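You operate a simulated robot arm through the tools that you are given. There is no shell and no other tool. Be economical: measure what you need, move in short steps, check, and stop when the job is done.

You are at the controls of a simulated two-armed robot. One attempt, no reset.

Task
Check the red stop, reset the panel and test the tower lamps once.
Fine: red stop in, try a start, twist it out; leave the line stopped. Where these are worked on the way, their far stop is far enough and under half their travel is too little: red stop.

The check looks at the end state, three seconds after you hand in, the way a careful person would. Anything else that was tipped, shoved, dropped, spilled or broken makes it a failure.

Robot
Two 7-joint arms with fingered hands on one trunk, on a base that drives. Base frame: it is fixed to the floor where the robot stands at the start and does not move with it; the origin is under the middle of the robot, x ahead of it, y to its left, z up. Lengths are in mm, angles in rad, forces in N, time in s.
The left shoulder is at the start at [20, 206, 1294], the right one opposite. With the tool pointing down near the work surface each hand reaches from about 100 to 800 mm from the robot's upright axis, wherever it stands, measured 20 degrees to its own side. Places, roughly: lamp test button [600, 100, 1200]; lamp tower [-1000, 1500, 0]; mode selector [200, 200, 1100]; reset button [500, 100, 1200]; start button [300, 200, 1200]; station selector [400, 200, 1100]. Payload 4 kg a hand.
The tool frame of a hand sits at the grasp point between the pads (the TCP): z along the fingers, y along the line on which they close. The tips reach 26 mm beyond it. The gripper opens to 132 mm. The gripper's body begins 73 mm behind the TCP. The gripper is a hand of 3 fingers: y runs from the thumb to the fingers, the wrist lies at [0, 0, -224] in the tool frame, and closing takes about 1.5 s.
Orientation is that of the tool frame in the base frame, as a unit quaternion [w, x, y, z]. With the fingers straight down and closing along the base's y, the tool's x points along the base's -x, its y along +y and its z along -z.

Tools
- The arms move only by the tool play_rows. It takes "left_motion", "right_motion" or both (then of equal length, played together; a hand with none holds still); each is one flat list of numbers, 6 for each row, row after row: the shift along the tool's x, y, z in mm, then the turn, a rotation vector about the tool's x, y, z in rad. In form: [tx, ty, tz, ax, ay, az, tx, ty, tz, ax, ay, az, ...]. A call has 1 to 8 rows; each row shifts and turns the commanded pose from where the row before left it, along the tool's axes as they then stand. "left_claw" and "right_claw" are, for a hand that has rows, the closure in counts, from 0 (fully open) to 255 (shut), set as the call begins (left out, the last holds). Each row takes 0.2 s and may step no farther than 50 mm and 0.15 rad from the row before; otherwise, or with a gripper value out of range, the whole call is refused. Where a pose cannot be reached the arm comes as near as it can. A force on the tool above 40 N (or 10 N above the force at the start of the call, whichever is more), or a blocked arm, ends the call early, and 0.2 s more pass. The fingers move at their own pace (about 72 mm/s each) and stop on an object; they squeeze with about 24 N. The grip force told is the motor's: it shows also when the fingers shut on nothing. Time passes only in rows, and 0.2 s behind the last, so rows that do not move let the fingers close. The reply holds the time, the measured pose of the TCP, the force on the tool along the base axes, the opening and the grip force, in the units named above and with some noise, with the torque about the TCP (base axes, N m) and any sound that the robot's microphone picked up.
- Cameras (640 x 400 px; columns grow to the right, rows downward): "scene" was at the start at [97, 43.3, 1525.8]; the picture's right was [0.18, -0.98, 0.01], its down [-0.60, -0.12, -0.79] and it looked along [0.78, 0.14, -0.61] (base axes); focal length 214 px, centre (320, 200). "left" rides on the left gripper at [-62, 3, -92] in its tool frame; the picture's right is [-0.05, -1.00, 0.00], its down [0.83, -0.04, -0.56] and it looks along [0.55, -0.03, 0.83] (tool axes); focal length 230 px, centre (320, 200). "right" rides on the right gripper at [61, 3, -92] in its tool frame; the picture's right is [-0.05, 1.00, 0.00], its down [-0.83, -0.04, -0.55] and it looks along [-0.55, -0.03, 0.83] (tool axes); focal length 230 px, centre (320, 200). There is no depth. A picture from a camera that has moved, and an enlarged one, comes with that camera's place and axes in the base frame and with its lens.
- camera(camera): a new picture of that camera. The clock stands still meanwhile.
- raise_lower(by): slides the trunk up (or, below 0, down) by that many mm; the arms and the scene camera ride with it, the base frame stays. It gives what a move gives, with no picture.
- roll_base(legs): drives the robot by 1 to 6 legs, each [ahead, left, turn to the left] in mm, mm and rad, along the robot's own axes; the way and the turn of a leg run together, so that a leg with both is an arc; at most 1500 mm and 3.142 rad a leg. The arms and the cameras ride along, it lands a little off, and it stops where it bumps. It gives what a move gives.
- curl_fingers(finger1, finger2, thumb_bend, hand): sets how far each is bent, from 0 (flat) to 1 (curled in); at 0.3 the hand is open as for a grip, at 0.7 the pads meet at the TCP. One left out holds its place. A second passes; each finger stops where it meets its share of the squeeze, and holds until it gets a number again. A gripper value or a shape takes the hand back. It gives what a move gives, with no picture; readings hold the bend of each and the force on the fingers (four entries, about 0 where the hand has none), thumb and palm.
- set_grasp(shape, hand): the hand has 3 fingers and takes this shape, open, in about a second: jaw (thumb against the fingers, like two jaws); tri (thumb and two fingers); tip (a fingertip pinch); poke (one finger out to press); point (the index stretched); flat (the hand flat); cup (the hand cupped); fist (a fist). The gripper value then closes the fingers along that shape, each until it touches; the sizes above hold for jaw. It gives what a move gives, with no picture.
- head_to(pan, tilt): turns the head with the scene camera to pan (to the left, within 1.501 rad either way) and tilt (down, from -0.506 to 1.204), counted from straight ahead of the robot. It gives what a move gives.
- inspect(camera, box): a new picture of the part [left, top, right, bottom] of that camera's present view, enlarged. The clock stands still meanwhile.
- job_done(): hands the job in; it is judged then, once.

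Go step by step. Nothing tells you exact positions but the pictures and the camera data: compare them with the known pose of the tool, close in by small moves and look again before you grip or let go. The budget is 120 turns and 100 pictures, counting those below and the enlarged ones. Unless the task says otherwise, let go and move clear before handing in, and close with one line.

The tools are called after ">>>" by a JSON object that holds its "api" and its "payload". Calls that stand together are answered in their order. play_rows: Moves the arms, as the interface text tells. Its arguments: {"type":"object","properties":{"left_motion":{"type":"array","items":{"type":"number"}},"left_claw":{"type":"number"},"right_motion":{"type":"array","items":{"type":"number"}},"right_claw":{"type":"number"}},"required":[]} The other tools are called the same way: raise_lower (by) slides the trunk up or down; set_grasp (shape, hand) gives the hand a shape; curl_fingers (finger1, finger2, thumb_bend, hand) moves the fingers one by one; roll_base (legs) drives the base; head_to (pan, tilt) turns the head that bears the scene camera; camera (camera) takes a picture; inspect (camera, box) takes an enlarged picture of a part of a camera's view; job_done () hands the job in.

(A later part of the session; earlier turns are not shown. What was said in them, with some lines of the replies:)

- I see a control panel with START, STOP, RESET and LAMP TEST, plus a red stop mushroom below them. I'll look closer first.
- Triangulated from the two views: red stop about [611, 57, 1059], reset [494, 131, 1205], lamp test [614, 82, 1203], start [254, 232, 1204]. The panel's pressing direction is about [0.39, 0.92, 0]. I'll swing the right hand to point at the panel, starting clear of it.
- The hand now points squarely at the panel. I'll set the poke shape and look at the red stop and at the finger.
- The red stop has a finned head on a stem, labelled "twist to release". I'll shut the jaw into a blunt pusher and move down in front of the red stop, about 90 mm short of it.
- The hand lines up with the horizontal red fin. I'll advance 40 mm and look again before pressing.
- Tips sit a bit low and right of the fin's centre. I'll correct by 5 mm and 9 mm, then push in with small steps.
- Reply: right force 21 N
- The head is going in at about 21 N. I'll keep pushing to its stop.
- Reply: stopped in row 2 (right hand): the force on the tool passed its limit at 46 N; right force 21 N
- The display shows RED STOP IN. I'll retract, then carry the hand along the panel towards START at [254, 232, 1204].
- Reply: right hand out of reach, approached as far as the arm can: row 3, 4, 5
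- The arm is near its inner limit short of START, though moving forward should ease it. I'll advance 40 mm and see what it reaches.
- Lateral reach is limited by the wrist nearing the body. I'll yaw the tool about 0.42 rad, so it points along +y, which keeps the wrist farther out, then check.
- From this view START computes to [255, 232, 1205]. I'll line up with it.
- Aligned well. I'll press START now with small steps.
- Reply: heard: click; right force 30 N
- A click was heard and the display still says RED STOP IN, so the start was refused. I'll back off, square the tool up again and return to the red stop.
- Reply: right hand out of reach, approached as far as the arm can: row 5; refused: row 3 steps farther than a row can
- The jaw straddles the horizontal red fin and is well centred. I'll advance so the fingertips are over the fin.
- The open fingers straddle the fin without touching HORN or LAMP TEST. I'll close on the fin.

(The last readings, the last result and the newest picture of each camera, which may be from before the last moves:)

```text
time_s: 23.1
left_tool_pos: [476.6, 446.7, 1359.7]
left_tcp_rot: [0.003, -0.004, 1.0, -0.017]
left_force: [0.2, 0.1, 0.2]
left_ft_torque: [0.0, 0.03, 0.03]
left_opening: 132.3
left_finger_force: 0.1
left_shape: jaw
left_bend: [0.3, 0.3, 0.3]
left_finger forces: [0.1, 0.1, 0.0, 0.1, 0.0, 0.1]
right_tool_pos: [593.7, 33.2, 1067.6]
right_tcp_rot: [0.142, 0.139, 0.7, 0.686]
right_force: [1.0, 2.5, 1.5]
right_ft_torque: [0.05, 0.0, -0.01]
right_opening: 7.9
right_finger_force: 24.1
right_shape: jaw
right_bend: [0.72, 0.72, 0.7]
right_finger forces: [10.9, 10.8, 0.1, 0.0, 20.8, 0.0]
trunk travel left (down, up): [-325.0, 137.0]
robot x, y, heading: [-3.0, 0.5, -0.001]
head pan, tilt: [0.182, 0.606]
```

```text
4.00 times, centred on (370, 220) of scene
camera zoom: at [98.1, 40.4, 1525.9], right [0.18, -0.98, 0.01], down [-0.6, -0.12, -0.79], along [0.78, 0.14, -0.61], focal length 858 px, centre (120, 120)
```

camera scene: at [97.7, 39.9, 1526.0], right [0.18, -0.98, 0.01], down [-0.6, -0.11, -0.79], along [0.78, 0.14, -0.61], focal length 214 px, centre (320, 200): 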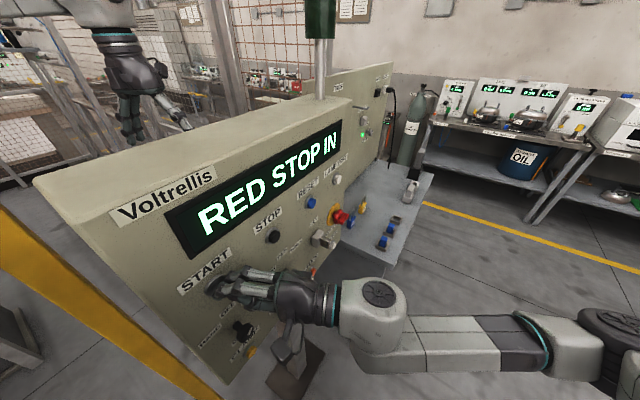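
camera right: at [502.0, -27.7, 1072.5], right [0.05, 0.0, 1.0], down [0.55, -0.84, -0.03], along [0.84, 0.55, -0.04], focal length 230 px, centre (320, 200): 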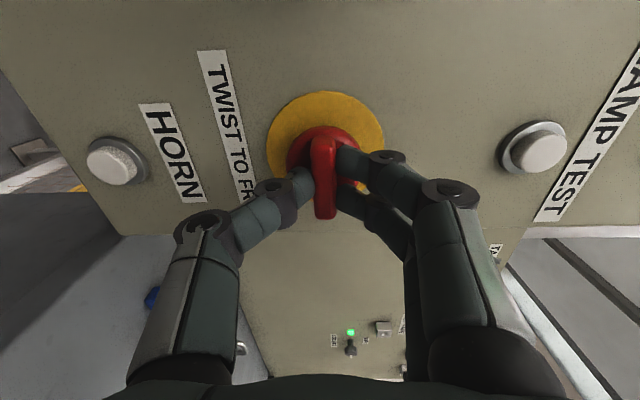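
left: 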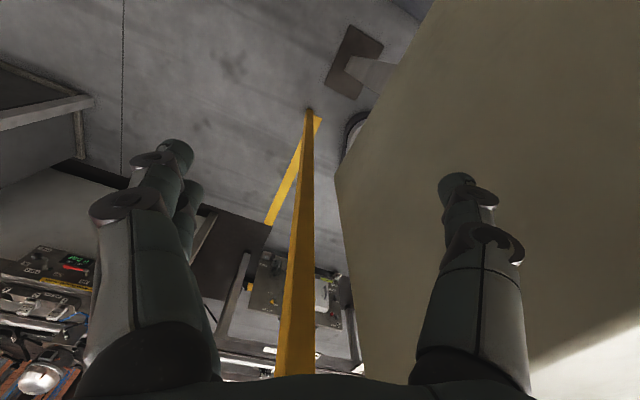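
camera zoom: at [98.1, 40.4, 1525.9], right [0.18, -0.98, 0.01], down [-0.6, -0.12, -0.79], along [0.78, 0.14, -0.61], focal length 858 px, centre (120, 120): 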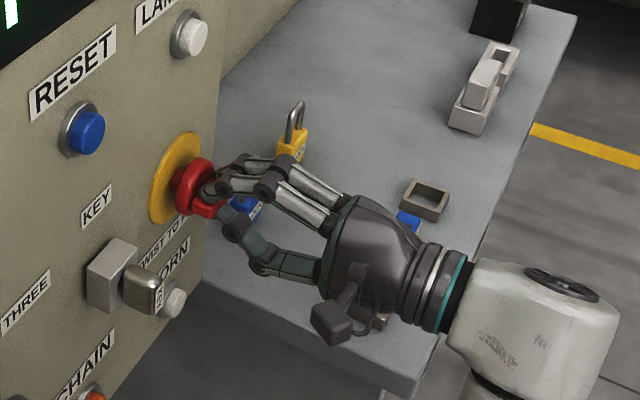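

The fin is held squarely. I'll twist clockwise (positive about the tool's z), watching for the release.

>>> {"api": "play_rows", "payload": {"right_motion": [0, 0, 0, 0, 0, 0.12, 0, 0, 0, 0, 0, 0.12, 0, 0, 0, 0, 0, 0.12, 0, 0, 0, 0, 0, 0.12]}}

>>> {"api": "camera", "payload": {"camera": "right"}}

>>> {"api": "camera", "payload": {"camera": "scene"}}

```text
time_s: 24.1
left_tool_pos: [476.9, 446.8, 1359.2]
left_tcp_rot: [0.002, -0.003, 1.0, -0.017]
left_force: [0.0, 0.0, 0.3]
left_ft_torque: [0.01, -0.02, 0.02]
left_opening: 132.0
left_finger_force: 0.0
left_shape: jaw
left_bend: [0.3, 0.3, 0.3]
left_finger forces: [0.1, 0.0, 0.0, 0.1, 0.0, 0.1]
right_tool_pos: [592.9, 32.8, 1067.6]
right_tcp_rot: [-0.026, 0.303, 0.646, 0.7]
right_force: [-9.5, 0.5, 1.7]
right_ft_torque: [0.07, -0.06, 0.15]
right_opening: 8.1
right_finger_force: 23.8
right_shape: jaw
right_bend: [0.72, 0.72, 0.7]
right_finger forces: [10.8, 10.9, 0.0, 0.0, 24.0, 0.0]
trunk travel left (down, up): [-325.0, 137.0]
robot x, y, heading: [1.1, 0.9, 0.002]
head pan, tilt: [0.182, 0.606]
```

```text
67 pictures are left
camera right: at [509.0, -31.3, 1101.0], right [0.47, -0.18, 0.86], down [0.44, -0.8, -0.41], along [0.76, 0.57, -0.29], focal length 230 px, centre (320, 200)
```

right: 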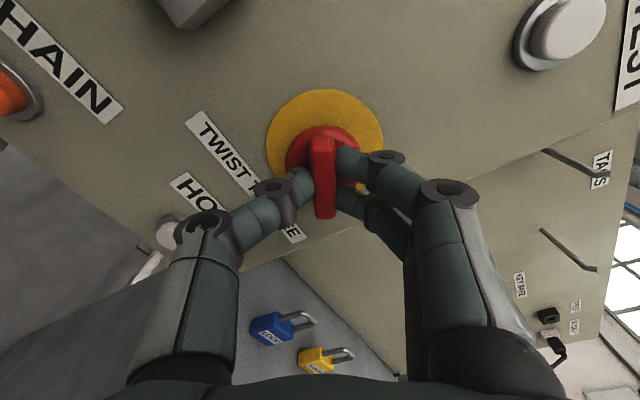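

```text
66 pictures are left
camera scene: at [97.8, 40.4, 1525.9], right [0.18, -0.98, 0.01], down [-0.6, -0.11, -0.79], along [0.78, 0.14, -0.61], focal length 214 px, centre (320, 200)
```

scene: 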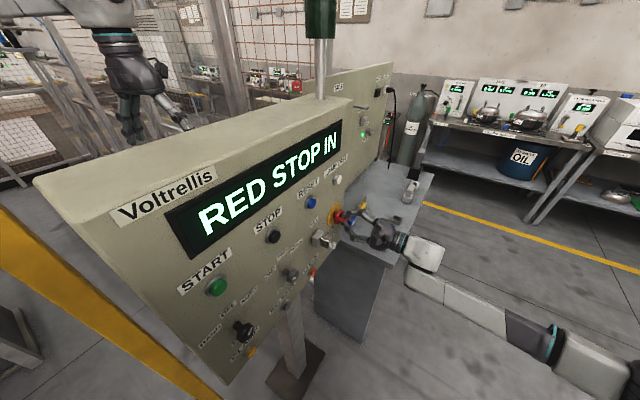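

The head is turning with the hand, and the display hasn't changed yet. I'll twist further.

>>> {"api": "play_rows", "payload": {"right_motion": [0, 0, 0, 0, 0, 0.12, 0, 0, 0, 0, 0, 0.12, 0, 0, 0, 0, 0, 0.12, 0, 0, 0, 0, 0, 0.12]}}

>>> {"api": "camera", "payload": {"camera": "scene"}}

>>> {"api": "camera", "payload": {"camera": "right"}}

```text
time_s: 25.1
left_tool_pos: [476.0, 445.6, 1358.4]
left_tcp_rot: [0.003, -0.003, 1.0, -0.016]
left_force: [-0.3, -0.7, -0.4]
left_ft_torque: [-0.01, 0.03, 0.05]
left_opening: 132.2
left_finger_force: 0.2
left_shape: jaw
left_bend: [0.3, 0.3, 0.3]
left_finger forces: [0.1, 0.1, 0.1, 0.1, 0.1, 0.0]
right_tool_pos: [593.3, 32.8, 1070.3]
right_tcp_rot: [-0.19, 0.447, 0.556, 0.674]
right_force: [-14.1, 1.7, 8.3]
right_ft_torque: [-0.05, -0.37, 0.27]
right_opening: 8.0
right_finger_force: 24.0
right_shape: jaw
right_bend: [0.72, 0.72, 0.7]
right_finger forces: [9.2, 15.4, 0.0, 0.1, 29.2, 0.0]
trunk travel left (down, up): [-325.0, 137.0]
robot x, y, heading: [-0.2, 2.3, 0.007]
head pan, tilt: [0.182, 0.606]
```

```text
65 pictures are left
camera scene: at [98.0, 40.5, 1525.9], right [0.18, -0.98, 0.01], down [-0.6, -0.11, -0.79], along [0.78, 0.14, -0.61], focal length 214 px, centre (320, 200)
```

scene: 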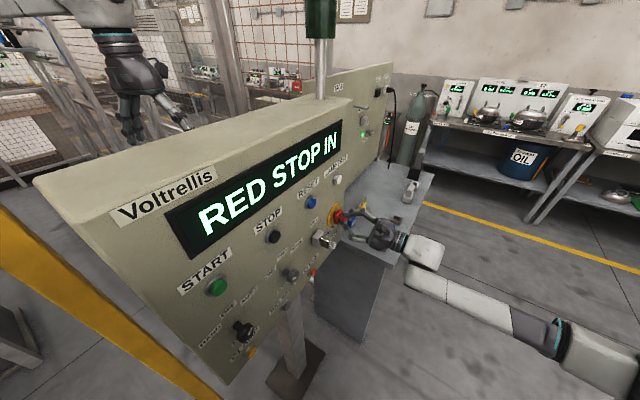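

```text
64 pictures are left
camera right: at [528.6, -38.5, 1123.1], right [0.78, -0.32, 0.54], down [0.19, -0.7, -0.69], along [0.59, 0.64, -0.48], focal length 230 px, centre (320, 200)
```

right: 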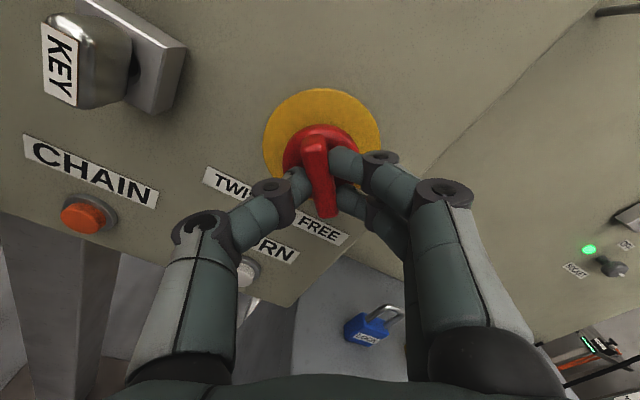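

The torque is rising and the fin now lags, so it seems to be at its twist stop. I'll let the head come out by backing the hand off with it.

>>> {"api": "play_rows", "payload": {"right_motion": [0, 0, -4, 0, 0, 0, 0, 0, -4, 0, 0, 0, 0, 0, -4, 0, 0, 0]}}

>>> {"api": "camera", "payload": {"camera": "scene"}}

>>> {"api": "camera", "payload": {"camera": "right"}}

```text
time_s: 25.9
left_tool_pos: [475.3, 446.1, 1357.7]
left_tcp_rot: [0.002, -0.003, 1.0, -0.017]
left_force: [0.3, -0.2, -0.8]
left_ft_torque: [0.02, 0.0, -0.02]
left_opening: 132.4
left_finger_force: 0.1
left_shape: jaw
left_bend: [0.3, 0.3, 0.3]
left_finger forces: [0.0, 0.0, 0.0, 0.0, 0.1, 0.1]
right_tool_pos: [590.0, 22.5, 1068.9]
right_tcp_rot: [-0.191, 0.447, 0.556, 0.674]
right_force: [3.4, 21.0, 5.2]
right_ft_torque: [0.02, -0.22, 0.1]
right_opening: 6.8
right_finger_force: 23.7
right_shape: jaw
right_bend: [0.72, 0.71, 0.7]
right_finger forces: [8.5, 11.1, 0.1, 0.0, 20.2, 0.1]
trunk travel left (down, up): [-325.0, 137.0]
robot x, y, heading: [-1.4, -1.1, -0.001]
head pan, tilt: [0.182, 0.606]
```

```text
63 pictures are left
camera scene: at [98.9, 40.6, 1525.7], right [0.18, -0.98, 0.01], down [-0.6, -0.12, -0.79], along [0.78, 0.14, -0.61], focal length 214 px, centre (320, 200)
```

scene: 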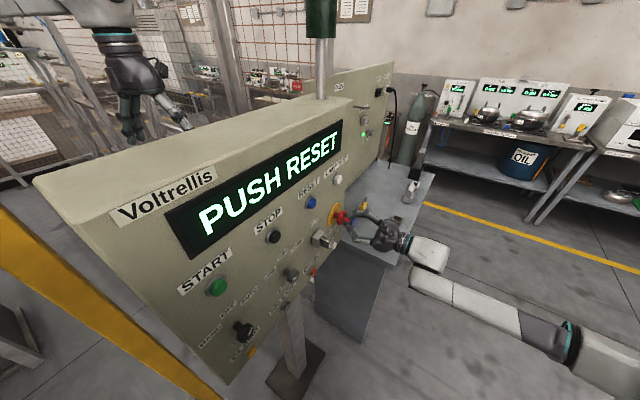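

```text
62 pictures are left
camera right: at [524.6, -48.5, 1123.0], right [0.78, -0.32, 0.54], down [0.19, -0.7, -0.69], along [0.59, 0.64, -0.48], focal length 230 px, centre (320, 200)
```

right: 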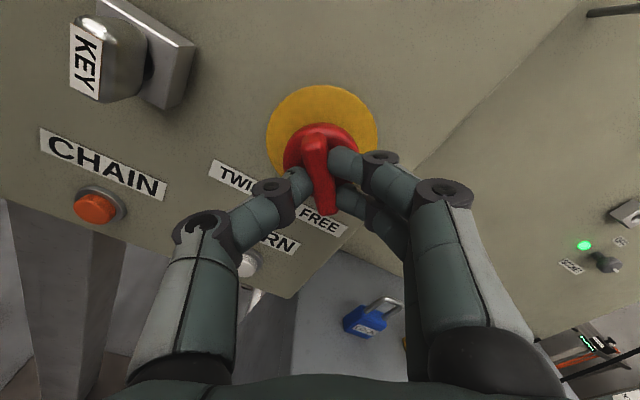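

The display now reads PUSH RESET, so the red stop is released. I'll open the fingers slightly and back straight off.

>>> {"api": "play_rows", "payload": {"right_motion": [0, 0, 0, 0, 0, 0, 0, 0, 0, 0, 0, 0, 0, 0, 0, 0, 0, 0], "right_claw": 165}}

>>> {"api": "play_rows", "payload": {"right_motion": [0, 0, -20, 0, 0, 0, 0, 0, -30, 0, 0, 0, 0, 0, -30, 0, 0, -0.12, 0, 0, 0, 0, 0, -0.14, 0, 0, 0, 0, 0, -0.14, 0, 0, 0, 0, 0, -0.14, 0, 0, 0, 0, 0, -0.14, 0, 0, 0, 0, 0, -0.14]}}

>>> {"api": "camera", "payload": {"camera": "scene"}}

>>> {"api": "camera", "payload": {"camera": "right"}}

```text
time_s: 26.7
left_tool_pos: [475.8, 446.2, 1360.2]
left_tcp_rot: [0.003, -0.002, 1.0, -0.017]
left_force: [0.3, 0.9, 0.1]
left_ft_torque: [-0.03, 0.01, 0.01]
left_opening: 132.1
left_finger_force: 0.0
left_shape: jaw
left_bend: [0.3, 0.3, 0.3]
left_finger forces: [0.0, 0.0, 0.0, 0.0, 0.0, 0.1]
right_tool_pos: [588.2, 21.0, 1067.9]
right_tcp_rot: [-0.19, 0.448, 0.557, 0.673]
right_force: [-0.6, 0.0, -0.6]
right_ft_torque: [0.02, -0.01, 0.02]
right_opening: 46.3
right_finger_force: 0.1
right_shape: jaw
right_bend: [0.74, 0.74, 0.7]
right_finger forces: [0.0, 0.1, 0.1, 0.0, 0.1, 0.1]
trunk travel left (down, up): [-325.0, 137.0]
robot x, y, heading: [-1.0, 0.6, 0.0]
head pan, tilt: [0.182, 0.606]
```

```text
time_s: 28.5
left_tool_pos: [476.5, 445.2, 1359.2]
left_tcp_rot: [0.002, -0.003, 1.0, -0.016]
left_force: [-0.1, -0.2, -0.1]
left_ft_torque: [0.0, 0.01, 0.01]
left_opening: 132.2
left_finger_force: 0.0
left_shape: jaw
left_bend: [0.3, 0.3, 0.3]
left_finger forces: [0.1, 0.0, 0.0, 0.0, 0.1, 0.0]
right_tool_pos: [557.9, -50.9, 1069.2]
right_tcp_rot: [0.095, 0.189, 0.689, 0.693]
right_force: [0.6, 0.6, -0.1]
right_ft_torque: [-0.03, -0.02, -0.04]
right_opening: 46.2
right_finger_force: 0.1
right_shape: jaw
right_bend: [0.74, 0.74, 0.7]
right_finger forces: [0.0, 0.1, 0.0, 0.0, 0.1, 0.1]
trunk travel left (down, up): [-325.0, 137.0]
robot x, y, heading: [3.3, -1.0, 0.002]
head pan, tilt: [0.182, 0.606]
```

```text
61 pictures are left
camera scene: at [98.2, 40.4, 1525.9], right [0.18, -0.98, 0.01], down [-0.6, -0.12, -0.79], along [0.78, 0.14, -0.61], focal length 214 px, centre (320, 200)
```

scene: 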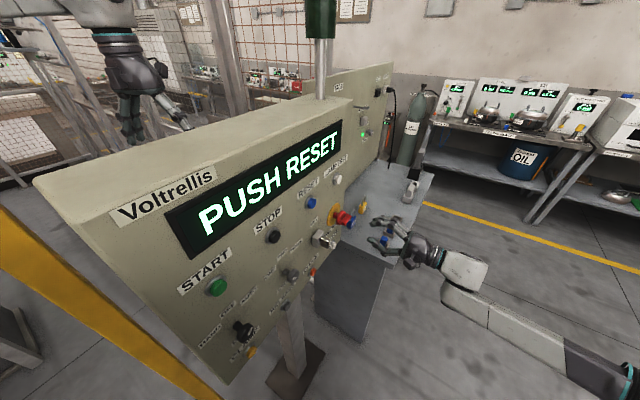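

```text
60 pictures are left
camera right: at [467.0, -113.0, 1082.9], right [0.18, -0.05, 0.98], down [0.53, -0.83, -0.14], along [0.83, 0.55, -0.12], focal length 230 px, centre (320, 200)
```

right: 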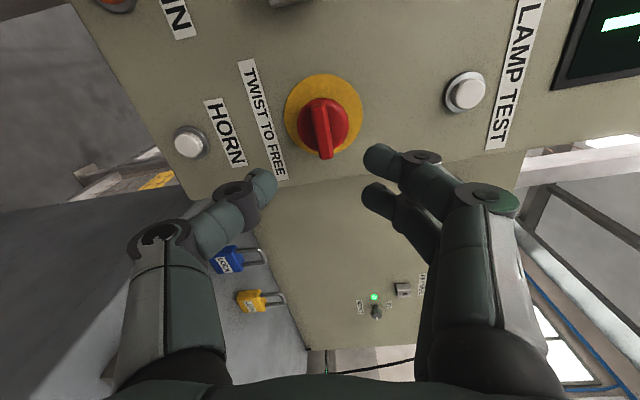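

The red stop has sprung out. I'll square the hand, shut it and line up with RESET at [494, 131, 1205].

>>> {"api": "play_rows", "payload": {"right_motion": [0, 0, 0, 0, 0, -0.14, 15, 40, 0, 0, 0, 0, 20, 40, 0, 0, 0, 0, 20, 40, 0, 0, 0, 0, 40, 16, 0, 0, 0, 0, 34, 0, 10, 0, 0, 0, 0, 0, 30, 0, 0, 0], "right_claw": 255}}

>>> {"api": "camera", "payload": {"camera": "right"}}

```text
time_s: 30.1
left_tool_pos: [476.7, 445.0, 1359.2]
left_tcp_rot: [0.002, -0.002, 1.0, -0.016]
left_force: [-0.5, 0.0, 0.5]
left_ft_torque: [-0.01, 0.01, 0.0]
left_opening: 131.8
left_finger_force: 0.1
left_shape: jaw
left_bend: [0.3, 0.3, 0.3]
left_finger forces: [0.1, 0.1, 0.1, 0.0, 0.0, 0.0]
right_tool_pos: [456.7, 38.0, 1204.9]
right_tcp_rot: [0.143, 0.141, 0.7, 0.685]
right_force: [0.0, 0.3, -0.2]
right_ft_torque: [0.01, -0.05, -0.01]
right_opening: 0.0
right_finger_force: 24.1
right_shape: jaw
right_bend: [0.63, 0.63, 0.66]
right_finger forces: [0.0, 0.1, 0.0, 0.0, 0.1, 0.0]
trunk travel left (down, up): [-325.0, 137.0]
robot x, y, heading: [-0.2, 1.4, 0.006]
head pan, tilt: [0.182, 0.606]
```

```text
59 pictures are left
camera right: at [364.6, -22.4, 1209.0], right [0.05, 0.0, 1.0], down [0.55, -0.84, -0.03], along [0.84, 0.55, -0.04], focal length 230 px, centre (320, 200)
```

right: 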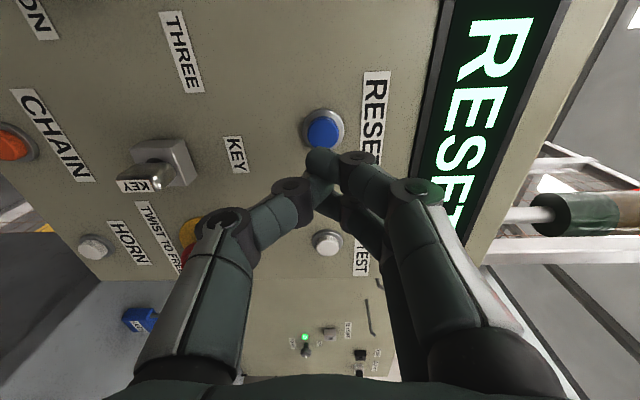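

RESET is on the tool's axis. I'll advance and press it.

>>> {"api": "play_rows", "payload": {"right_motion": [2, 0, 30, 0, 0, 0, 0, 0, 25, 0, 0, 0, 0, 0, 8, 0, 0, 0, 0, 0, 5, 0, 0, 0, 0, 0, 4, 0, 0, 0, 0, 0, 4, 0, 0, 0]}}

>>> {"api": "camera", "payload": {"camera": "scene"}}

>>> {"api": "camera", "payload": {"camera": "right"}}

```text
time_s: 31.5
left_tool_pos: [476.9, 444.6, 1359.4]
left_tcp_rot: [0.003, -0.003, 1.0, -0.018]
left_force: [-0.3, 0.3, -0.5]
left_ft_torque: [-0.02, 0.01, 0.0]
left_opening: 132.2
left_finger_force: 0.0
left_shape: jaw
left_bend: [0.3, 0.3, 0.3]
left_finger forces: [0.0, 0.0, 0.0, 0.1, 0.1, 0.0]
right_tool_pos: [484.4, 108.5, 1201.3]
right_tcp_rot: [0.142, 0.141, 0.701, 0.685]
right_force: [-13.8, -21.9, -1.3]
right_ft_torque: [-0.11, 0.03, 0.13]
right_opening: 0.0
right_finger_force: 24.3
right_shape: jaw
right_bend: [0.65, 0.64, 0.67]
right_finger forces: [0.0, 0.1, 0.1, 0.0, 0.1, 0.0]
trunk travel left (down, up): [-325.0, 137.0]
robot x, y, heading: [-1.6, 1.6, -0.006]
head pan, tilt: [0.182, 0.606]
heard: click
```

```text
58 pictures are left
camera scene: at [97.7, 40.2, 1526.0], right [0.18, -0.98, 0.01], down [-0.6, -0.11, -0.79], along [0.78, 0.14, -0.61], focal length 214 px, centre (320, 200)
```

scene: 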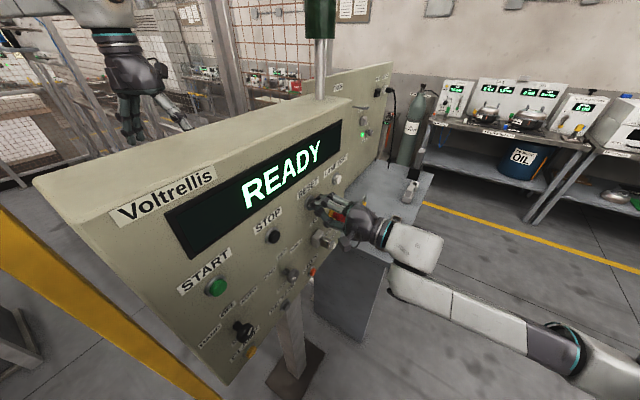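

```text
57 pictures are left
camera right: at [391.7, 47.3, 1207.4], right [0.05, 0.0, 1.0], down [0.55, -0.84, -0.03], along [0.84, 0.55, -0.04], focal length 230 px, centre (320, 200)
```

right: 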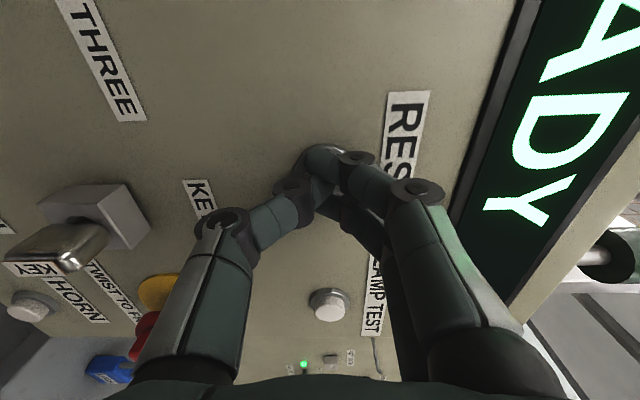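

The display says READY. I'll back off and line up with LAMP TEST at [614, 82, 1203].

>>> {"api": "play_rows", "payload": {"right_motion": [0, 0, -35, 0, 0, 0, 0, 0, -40, 0, 0, 0, -45, 0, 0, 0, 0, 0, -45, 0, 0, 0, 0, 0, -40, 0, 0, 0, 0, 0]}}

>>> {"api": "camera", "payload": {"camera": "right"}}

```text
time_s: 32.7
left_tool_pos: [477.3, 445.2, 1358.4]
left_tcp_rot: [0.003, -0.002, 1.0, -0.018]
left_force: [-0.5, 0.4, 0.5]
left_ft_torque: [-0.02, -0.04, 0.03]
left_opening: 131.8
left_finger_force: 0.1
left_shape: jaw
left_bend: [0.3, 0.3, 0.3]
left_finger forces: [0.0, 0.0, 0.0, 0.0, 0.0, 0.1]
right_tool_pos: [573.3, -9.2, 1207.2]
right_tcp_rot: [0.142, 0.14, 0.701, 0.685]
right_force: [-0.4, -0.4, -0.8]
right_ft_torque: [-0.02, -0.02, 0.0]
right_opening: 0.0
right_finger_force: 24.3
right_shape: jaw
right_bend: [0.64, 0.64, 0.67]
right_finger forces: [0.1, 0.0, 0.1, 0.0, 0.0, 0.1]
trunk travel left (down, up): [-325.0, 137.0]
robot x, y, heading: [4.0, -0.2, -0.002]
head pan, tilt: [0.182, 0.606]
```

```text
56 pictures are left
camera right: at [481.3, -71.4, 1210.8], right [0.05, 0.0, 1.0], down [0.55, -0.84, -0.03], along [0.84, 0.55, -0.04], focal length 230 px, centre (320, 200)
```

right: 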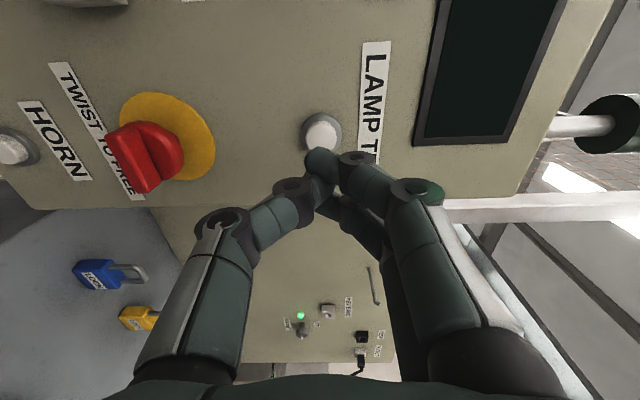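

LAMP TEST is in the same alignment RESET had. I'll press it once.

>>> {"api": "play_rows", "payload": {"right_motion": [1, -1, 30, 0, 0, 0, 0, 0, 25, 0, 0, 0, 0, 0, 8, 0, 0, 0, 0, 0, 5, 0, 0, 0, 0, 0, 4, 0, 0, 0, 0, 0, 4, 0, 0, 0]}}

>>> {"api": "camera", "payload": {"camera": "scene"}}

>>> {"api": "camera", "payload": {"camera": "right"}}

```text
time_s: 34.1
left_tool_pos: [476.8, 445.8, 1359.3]
left_tcp_rot: [0.002, -0.003, 1.0, -0.018]
left_force: [-0.8, -0.4, 0.5]
left_ft_torque: [0.0, 0.0, 0.03]
left_opening: 131.9
left_finger_force: 0.0
left_shape: jaw
left_bend: [0.3, 0.3, 0.3]
left_finger forces: [0.0, 0.1, 0.1, 0.1, 0.0, 0.0]
right_tool_pos: [602.6, 58.7, 1202.8]
right_tcp_rot: [0.143, 0.141, 0.7, 0.685]
right_force: [-13.1, -17.1, -0.1]
right_ft_torque: [-0.03, 0.06, 0.16]
right_opening: 0.0
right_finger_force: 24.1
right_shape: jaw
right_bend: [0.65, 0.65, 0.67]
right_finger forces: [0.0, 0.1, 0.0, 0.0, 0.0, 0.0]
trunk travel left (down, up): [-325.0, 137.0]
robot x, y, heading: [-0.2, 1.3, -0.001]
head pan, tilt: [0.182, 0.606]
heard: click
```

```text
55 pictures are left
camera scene: at [97.7, 40.3, 1526.0], right [0.18, -0.98, 0.01], down [-0.6, -0.11, -0.79], along [0.78, 0.14, -0.61], focal length 214 px, centre (320, 200)
```

scene: 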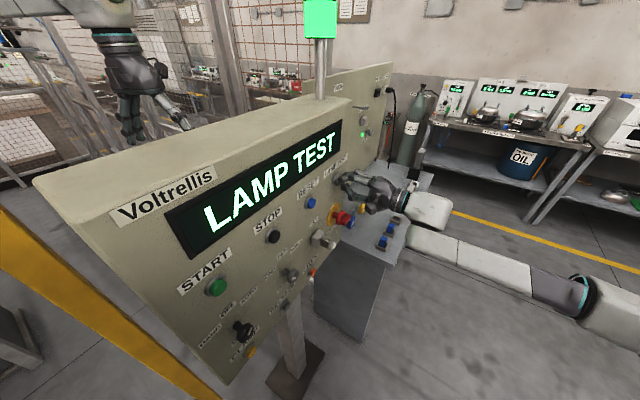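

```text
54 pictures are left
camera right: at [510.2, -2.8, 1206.6], right [0.05, 0.0, 1.0], down [0.55, -0.84, -0.03], along [0.84, 0.55, -0.04], focal length 230 px, centre (320, 200)
```

right: 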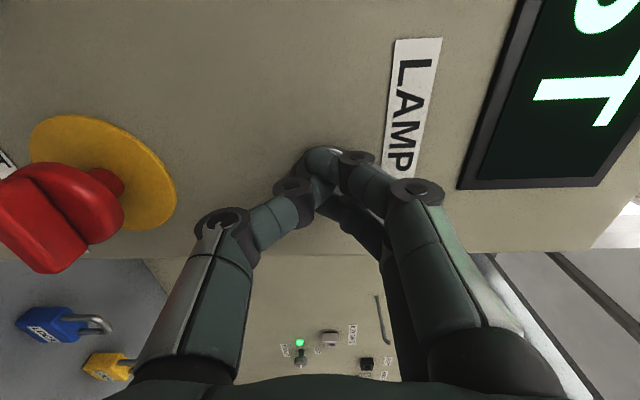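

The LAMP TEST display shows and the tower is lit. I'll glance at the tower while the button is held.

>>> {"api": "head_to", "payload": {"pan": 0.25, "tilt": 0.1}}

>>> {"api": "camera", "payload": {"camera": "scene"}}

>>> {"api": "play_rows", "payload": {"right_motion": [0, 0, -40, 0, 0, 0, 0, 0, -50, 0, 0, 0, 0, 0, -50, 0, 0, 0]}}

>>> {"api": "head_to", "payload": {"pan": 0.25, "tilt": 0.55}}

>>> {"api": "camera", "payload": {"camera": "scene"}}

```text
time_s: 35.1
left_tool_pos: [476.6, 445.5, 1360.2]
left_tcp_rot: [0.003, -0.004, 1.0, -0.017]
left_force: [-0.2, 0.6, -0.2]
left_ft_torque: [-0.01, -0.02, -0.02]
left_opening: 132.3
left_finger_force: 0.1
left_shape: jaw
left_bend: [0.3, 0.3, 0.3]
left_finger forces: [0.0, 0.0, 0.1, 0.0, 0.0, 0.0]
right_tool_pos: [603.0, 59.1, 1202.6]
right_tcp_rot: [0.143, 0.141, 0.701, 0.685]
right_force: [-14.5, -22.0, -1.9]
right_ft_torque: [-0.09, 0.02, 0.16]
right_opening: 0.0
right_finger_force: 24.3
right_shape: jaw
right_bend: [0.65, 0.65, 0.68]
right_finger forces: [0.0, 0.0, 0.0, 0.0, 0.0, 0.1]
trunk travel left (down, up): [-325.0, 137.0]
robot x, y, heading: [-2.9, 4.8, 0.001]
head pan, tilt: [0.25, 0.099]
```

```text
53 pictures are left
camera scene: at [102.8, 47.7, 1572.2], right [0.25, -0.97, 0.0], down [-0.14, -0.04, -0.99], along [0.96, 0.24, -0.15], focal length 214 px, centre (320, 200)
```

scene: 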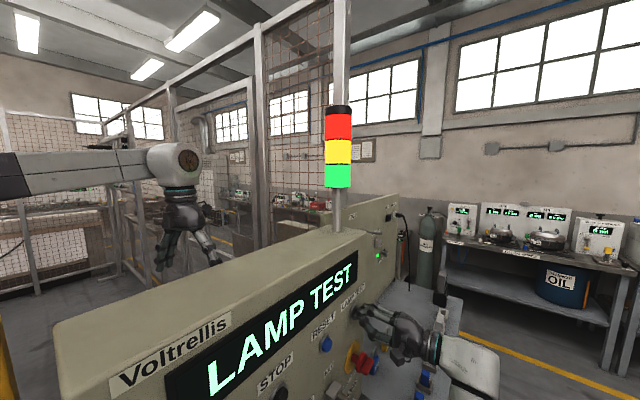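

```text
time_s: 35.9
left_tool_pos: [476.9, 446.1, 1358.1]
left_tcp_rot: [0.003, -0.003, 1.0, -0.017]
left_force: [-0.1, 0.6, -0.7]
left_ft_torque: [-0.03, -0.01, 0.0]
left_opening: 132.0
left_finger_force: 0.1
left_shape: jaw
left_bend: [0.3, 0.3, 0.3]
left_finger forces: [0.0, 0.0, 0.0, 0.1, 0.0, 0.0]
right_tool_pos: [547.4, -68.7, 1204.6]
right_tcp_rot: [0.14, 0.14, 0.701, 0.685]
right_force: [0.0, 0.0, 0.2]
right_ft_torque: [-0.01, 0.02, 0.0]
right_opening: 0.0
right_finger_force: 22.8
right_shape: jaw
right_bend: [0.65, 0.65, 0.67]
right_finger forces: [0.0, 0.0, 0.1, 0.1, 0.1, 0.0]
trunk travel left (down, up): [-325.0, 137.0]
robot x, y, heading: [0.5, -1.7, -0.0]
head pan, tilt: [0.25, 0.099]
```

```text
time_s: 36.8
left_tool_pos: [476.3, 444.6, 1359.2]
left_tcp_rot: [0.003, -0.003, 1.0, -0.018]
left_force: [1.1, 0.1, 0.0]
left_ft_torque: [-0.05, 0.02, -0.01]
left_opening: 132.2
left_finger_force: 0.1
left_shape: jaw
left_bend: [0.3, 0.3, 0.3]
left_finger forces: [0.0, 0.0, 0.0, 0.0, 0.0, 0.0]
right_tool_pos: [549.3, -69.7, 1205.9]
right_tcp_rot: [0.142, 0.14, 0.701, 0.685]
right_force: [-0.8, -0.2, -0.2]
right_ft_torque: [0.01, -0.01, 0.0]
right_opening: 0.0
right_finger_force: 24.2
right_shape: jaw
right_bend: [0.65, 0.65, 0.67]
right_finger forces: [0.0, 0.0, 0.1, 0.0, 0.1, 0.0]
trunk travel left (down, up): [-325.0, 137.0]
robot x, y, heading: [-1.8, 2.3, 0.003]
head pan, tilt: [0.25, 0.55]
```

```text
52 pictures are left
camera scene: at [98.9, 46.8, 1530.8], right [0.25, -0.97, 0.0], down [-0.54, -0.14, -0.83], along [0.8, 0.2, -0.56], focal length 214 px, centre (320, 200)
```

scene: 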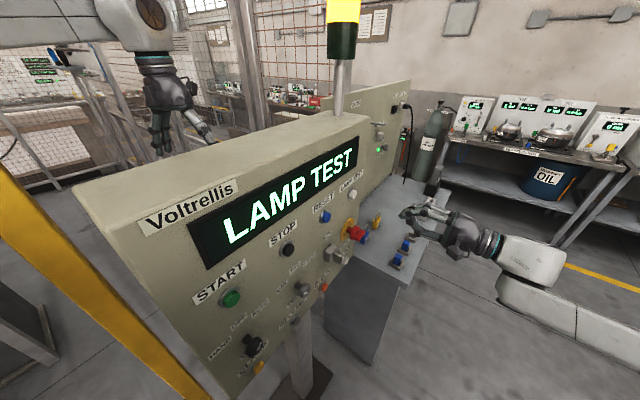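

All three lamps lit, and the button is released. I'll wait a moment and confirm the panel settles to READY.

>>> {"api": "play_rows", "payload": {"right_motion": [0, 0, 0, 0, 0, 0, 0, 0, 0, 0, 0, 0, 0, 0, 0, 0, 0, 0, 0, 0, 0, 0, 0, 0, 0, 0, 0, 0, 0, 0, 0, 0, 0, 0, 0, 0, 0, 0, 0, 0, 0, 0, 0, 0, 0, 0, 0, 0]}}

>>> {"api": "camera", "payload": {"camera": "scene"}}

>>> {"api": "inspect", "payload": {"camera": "scene", "box": [200, 150, 440, 390]}}

```text
time_s: 38.6
left_tool_pos: [476.2, 446.3, 1359.5]
left_tcp_rot: [0.002, -0.004, 1.0, -0.017]
left_force: [-0.1, 0.0, -0.4]
left_ft_torque: [0.02, -0.01, 0.01]
left_opening: 132.3
left_finger_force: 0.1
left_shape: jaw
left_bend: [0.3, 0.3, 0.3]
left_finger forces: [0.0, 0.0, 0.0, 0.0, 0.1, 0.0]
right_tool_pos: [549.2, -69.7, 1205.1]
right_tcp_rot: [0.142, 0.141, 0.7, 0.685]
right_force: [0.3, 0.3, -0.4]
right_ft_torque: [0.0, 0.04, 0.01]
right_opening: 0.2
right_finger_force: 23.9
right_shape: jaw
right_bend: [0.65, 0.65, 0.67]
right_finger forces: [0.0, 0.0, 0.0, 0.0, 0.0, 0.1]
trunk travel left (down, up): [-325.0, 137.0]
robot x, y, heading: [3.3, 1.5, -0.0]
head pan, tilt: [0.25, 0.55]
```

```text
51 pictures are left
camera scene: at [99.0, 46.7, 1530.7], right [0.25, -0.97, 0.0], down [-0.54, -0.14, -0.83], along [0.8, 0.2, -0.56], focal length 214 px, centre (320, 200)
```

scene: 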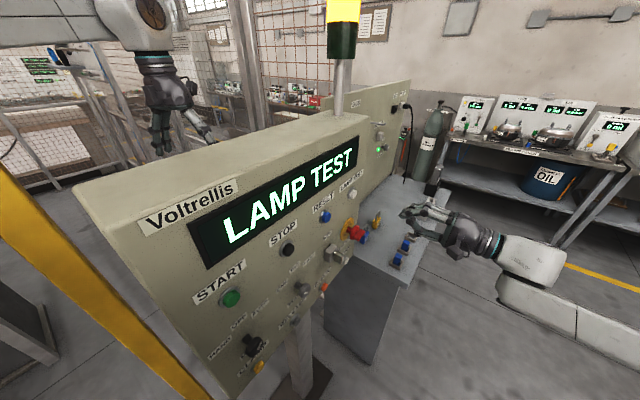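

```text
1.67 times, centred on (320, 270) of scene
camera zoom: at [99.0, 46.7, 1530.7], right [0.25, -0.97, 0.0], down [-0.54, -0.14, -0.83], along [0.8, 0.2, -0.56], focal length 358 px, centre (320, 83)
```

zoom: 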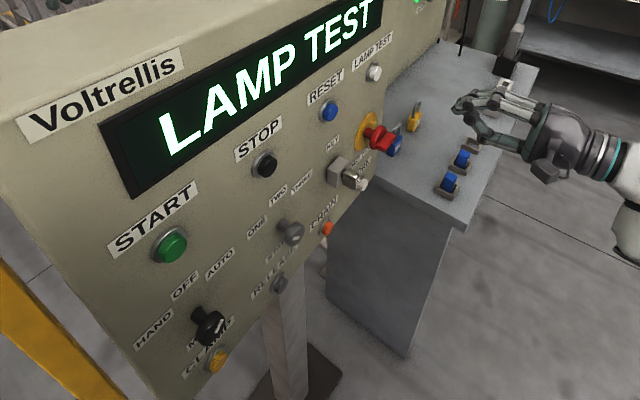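

The red stop is out, the line is stopped with the tower back to yellow, and the lamp test was run once. The hand is clear, so I'm handing in.

>>> {"api": "job_done", "payload": {}}

```text
The job is handed in.
```

The job is handed in: the red stop was pushed in, a start was tried and refused, and the stop was twisted out. The panel was then reset to READY and the lamps tested once (all three lit). The line is stopped, with the tower back to yellow, though the display still read LAMP TEST at hand-in.
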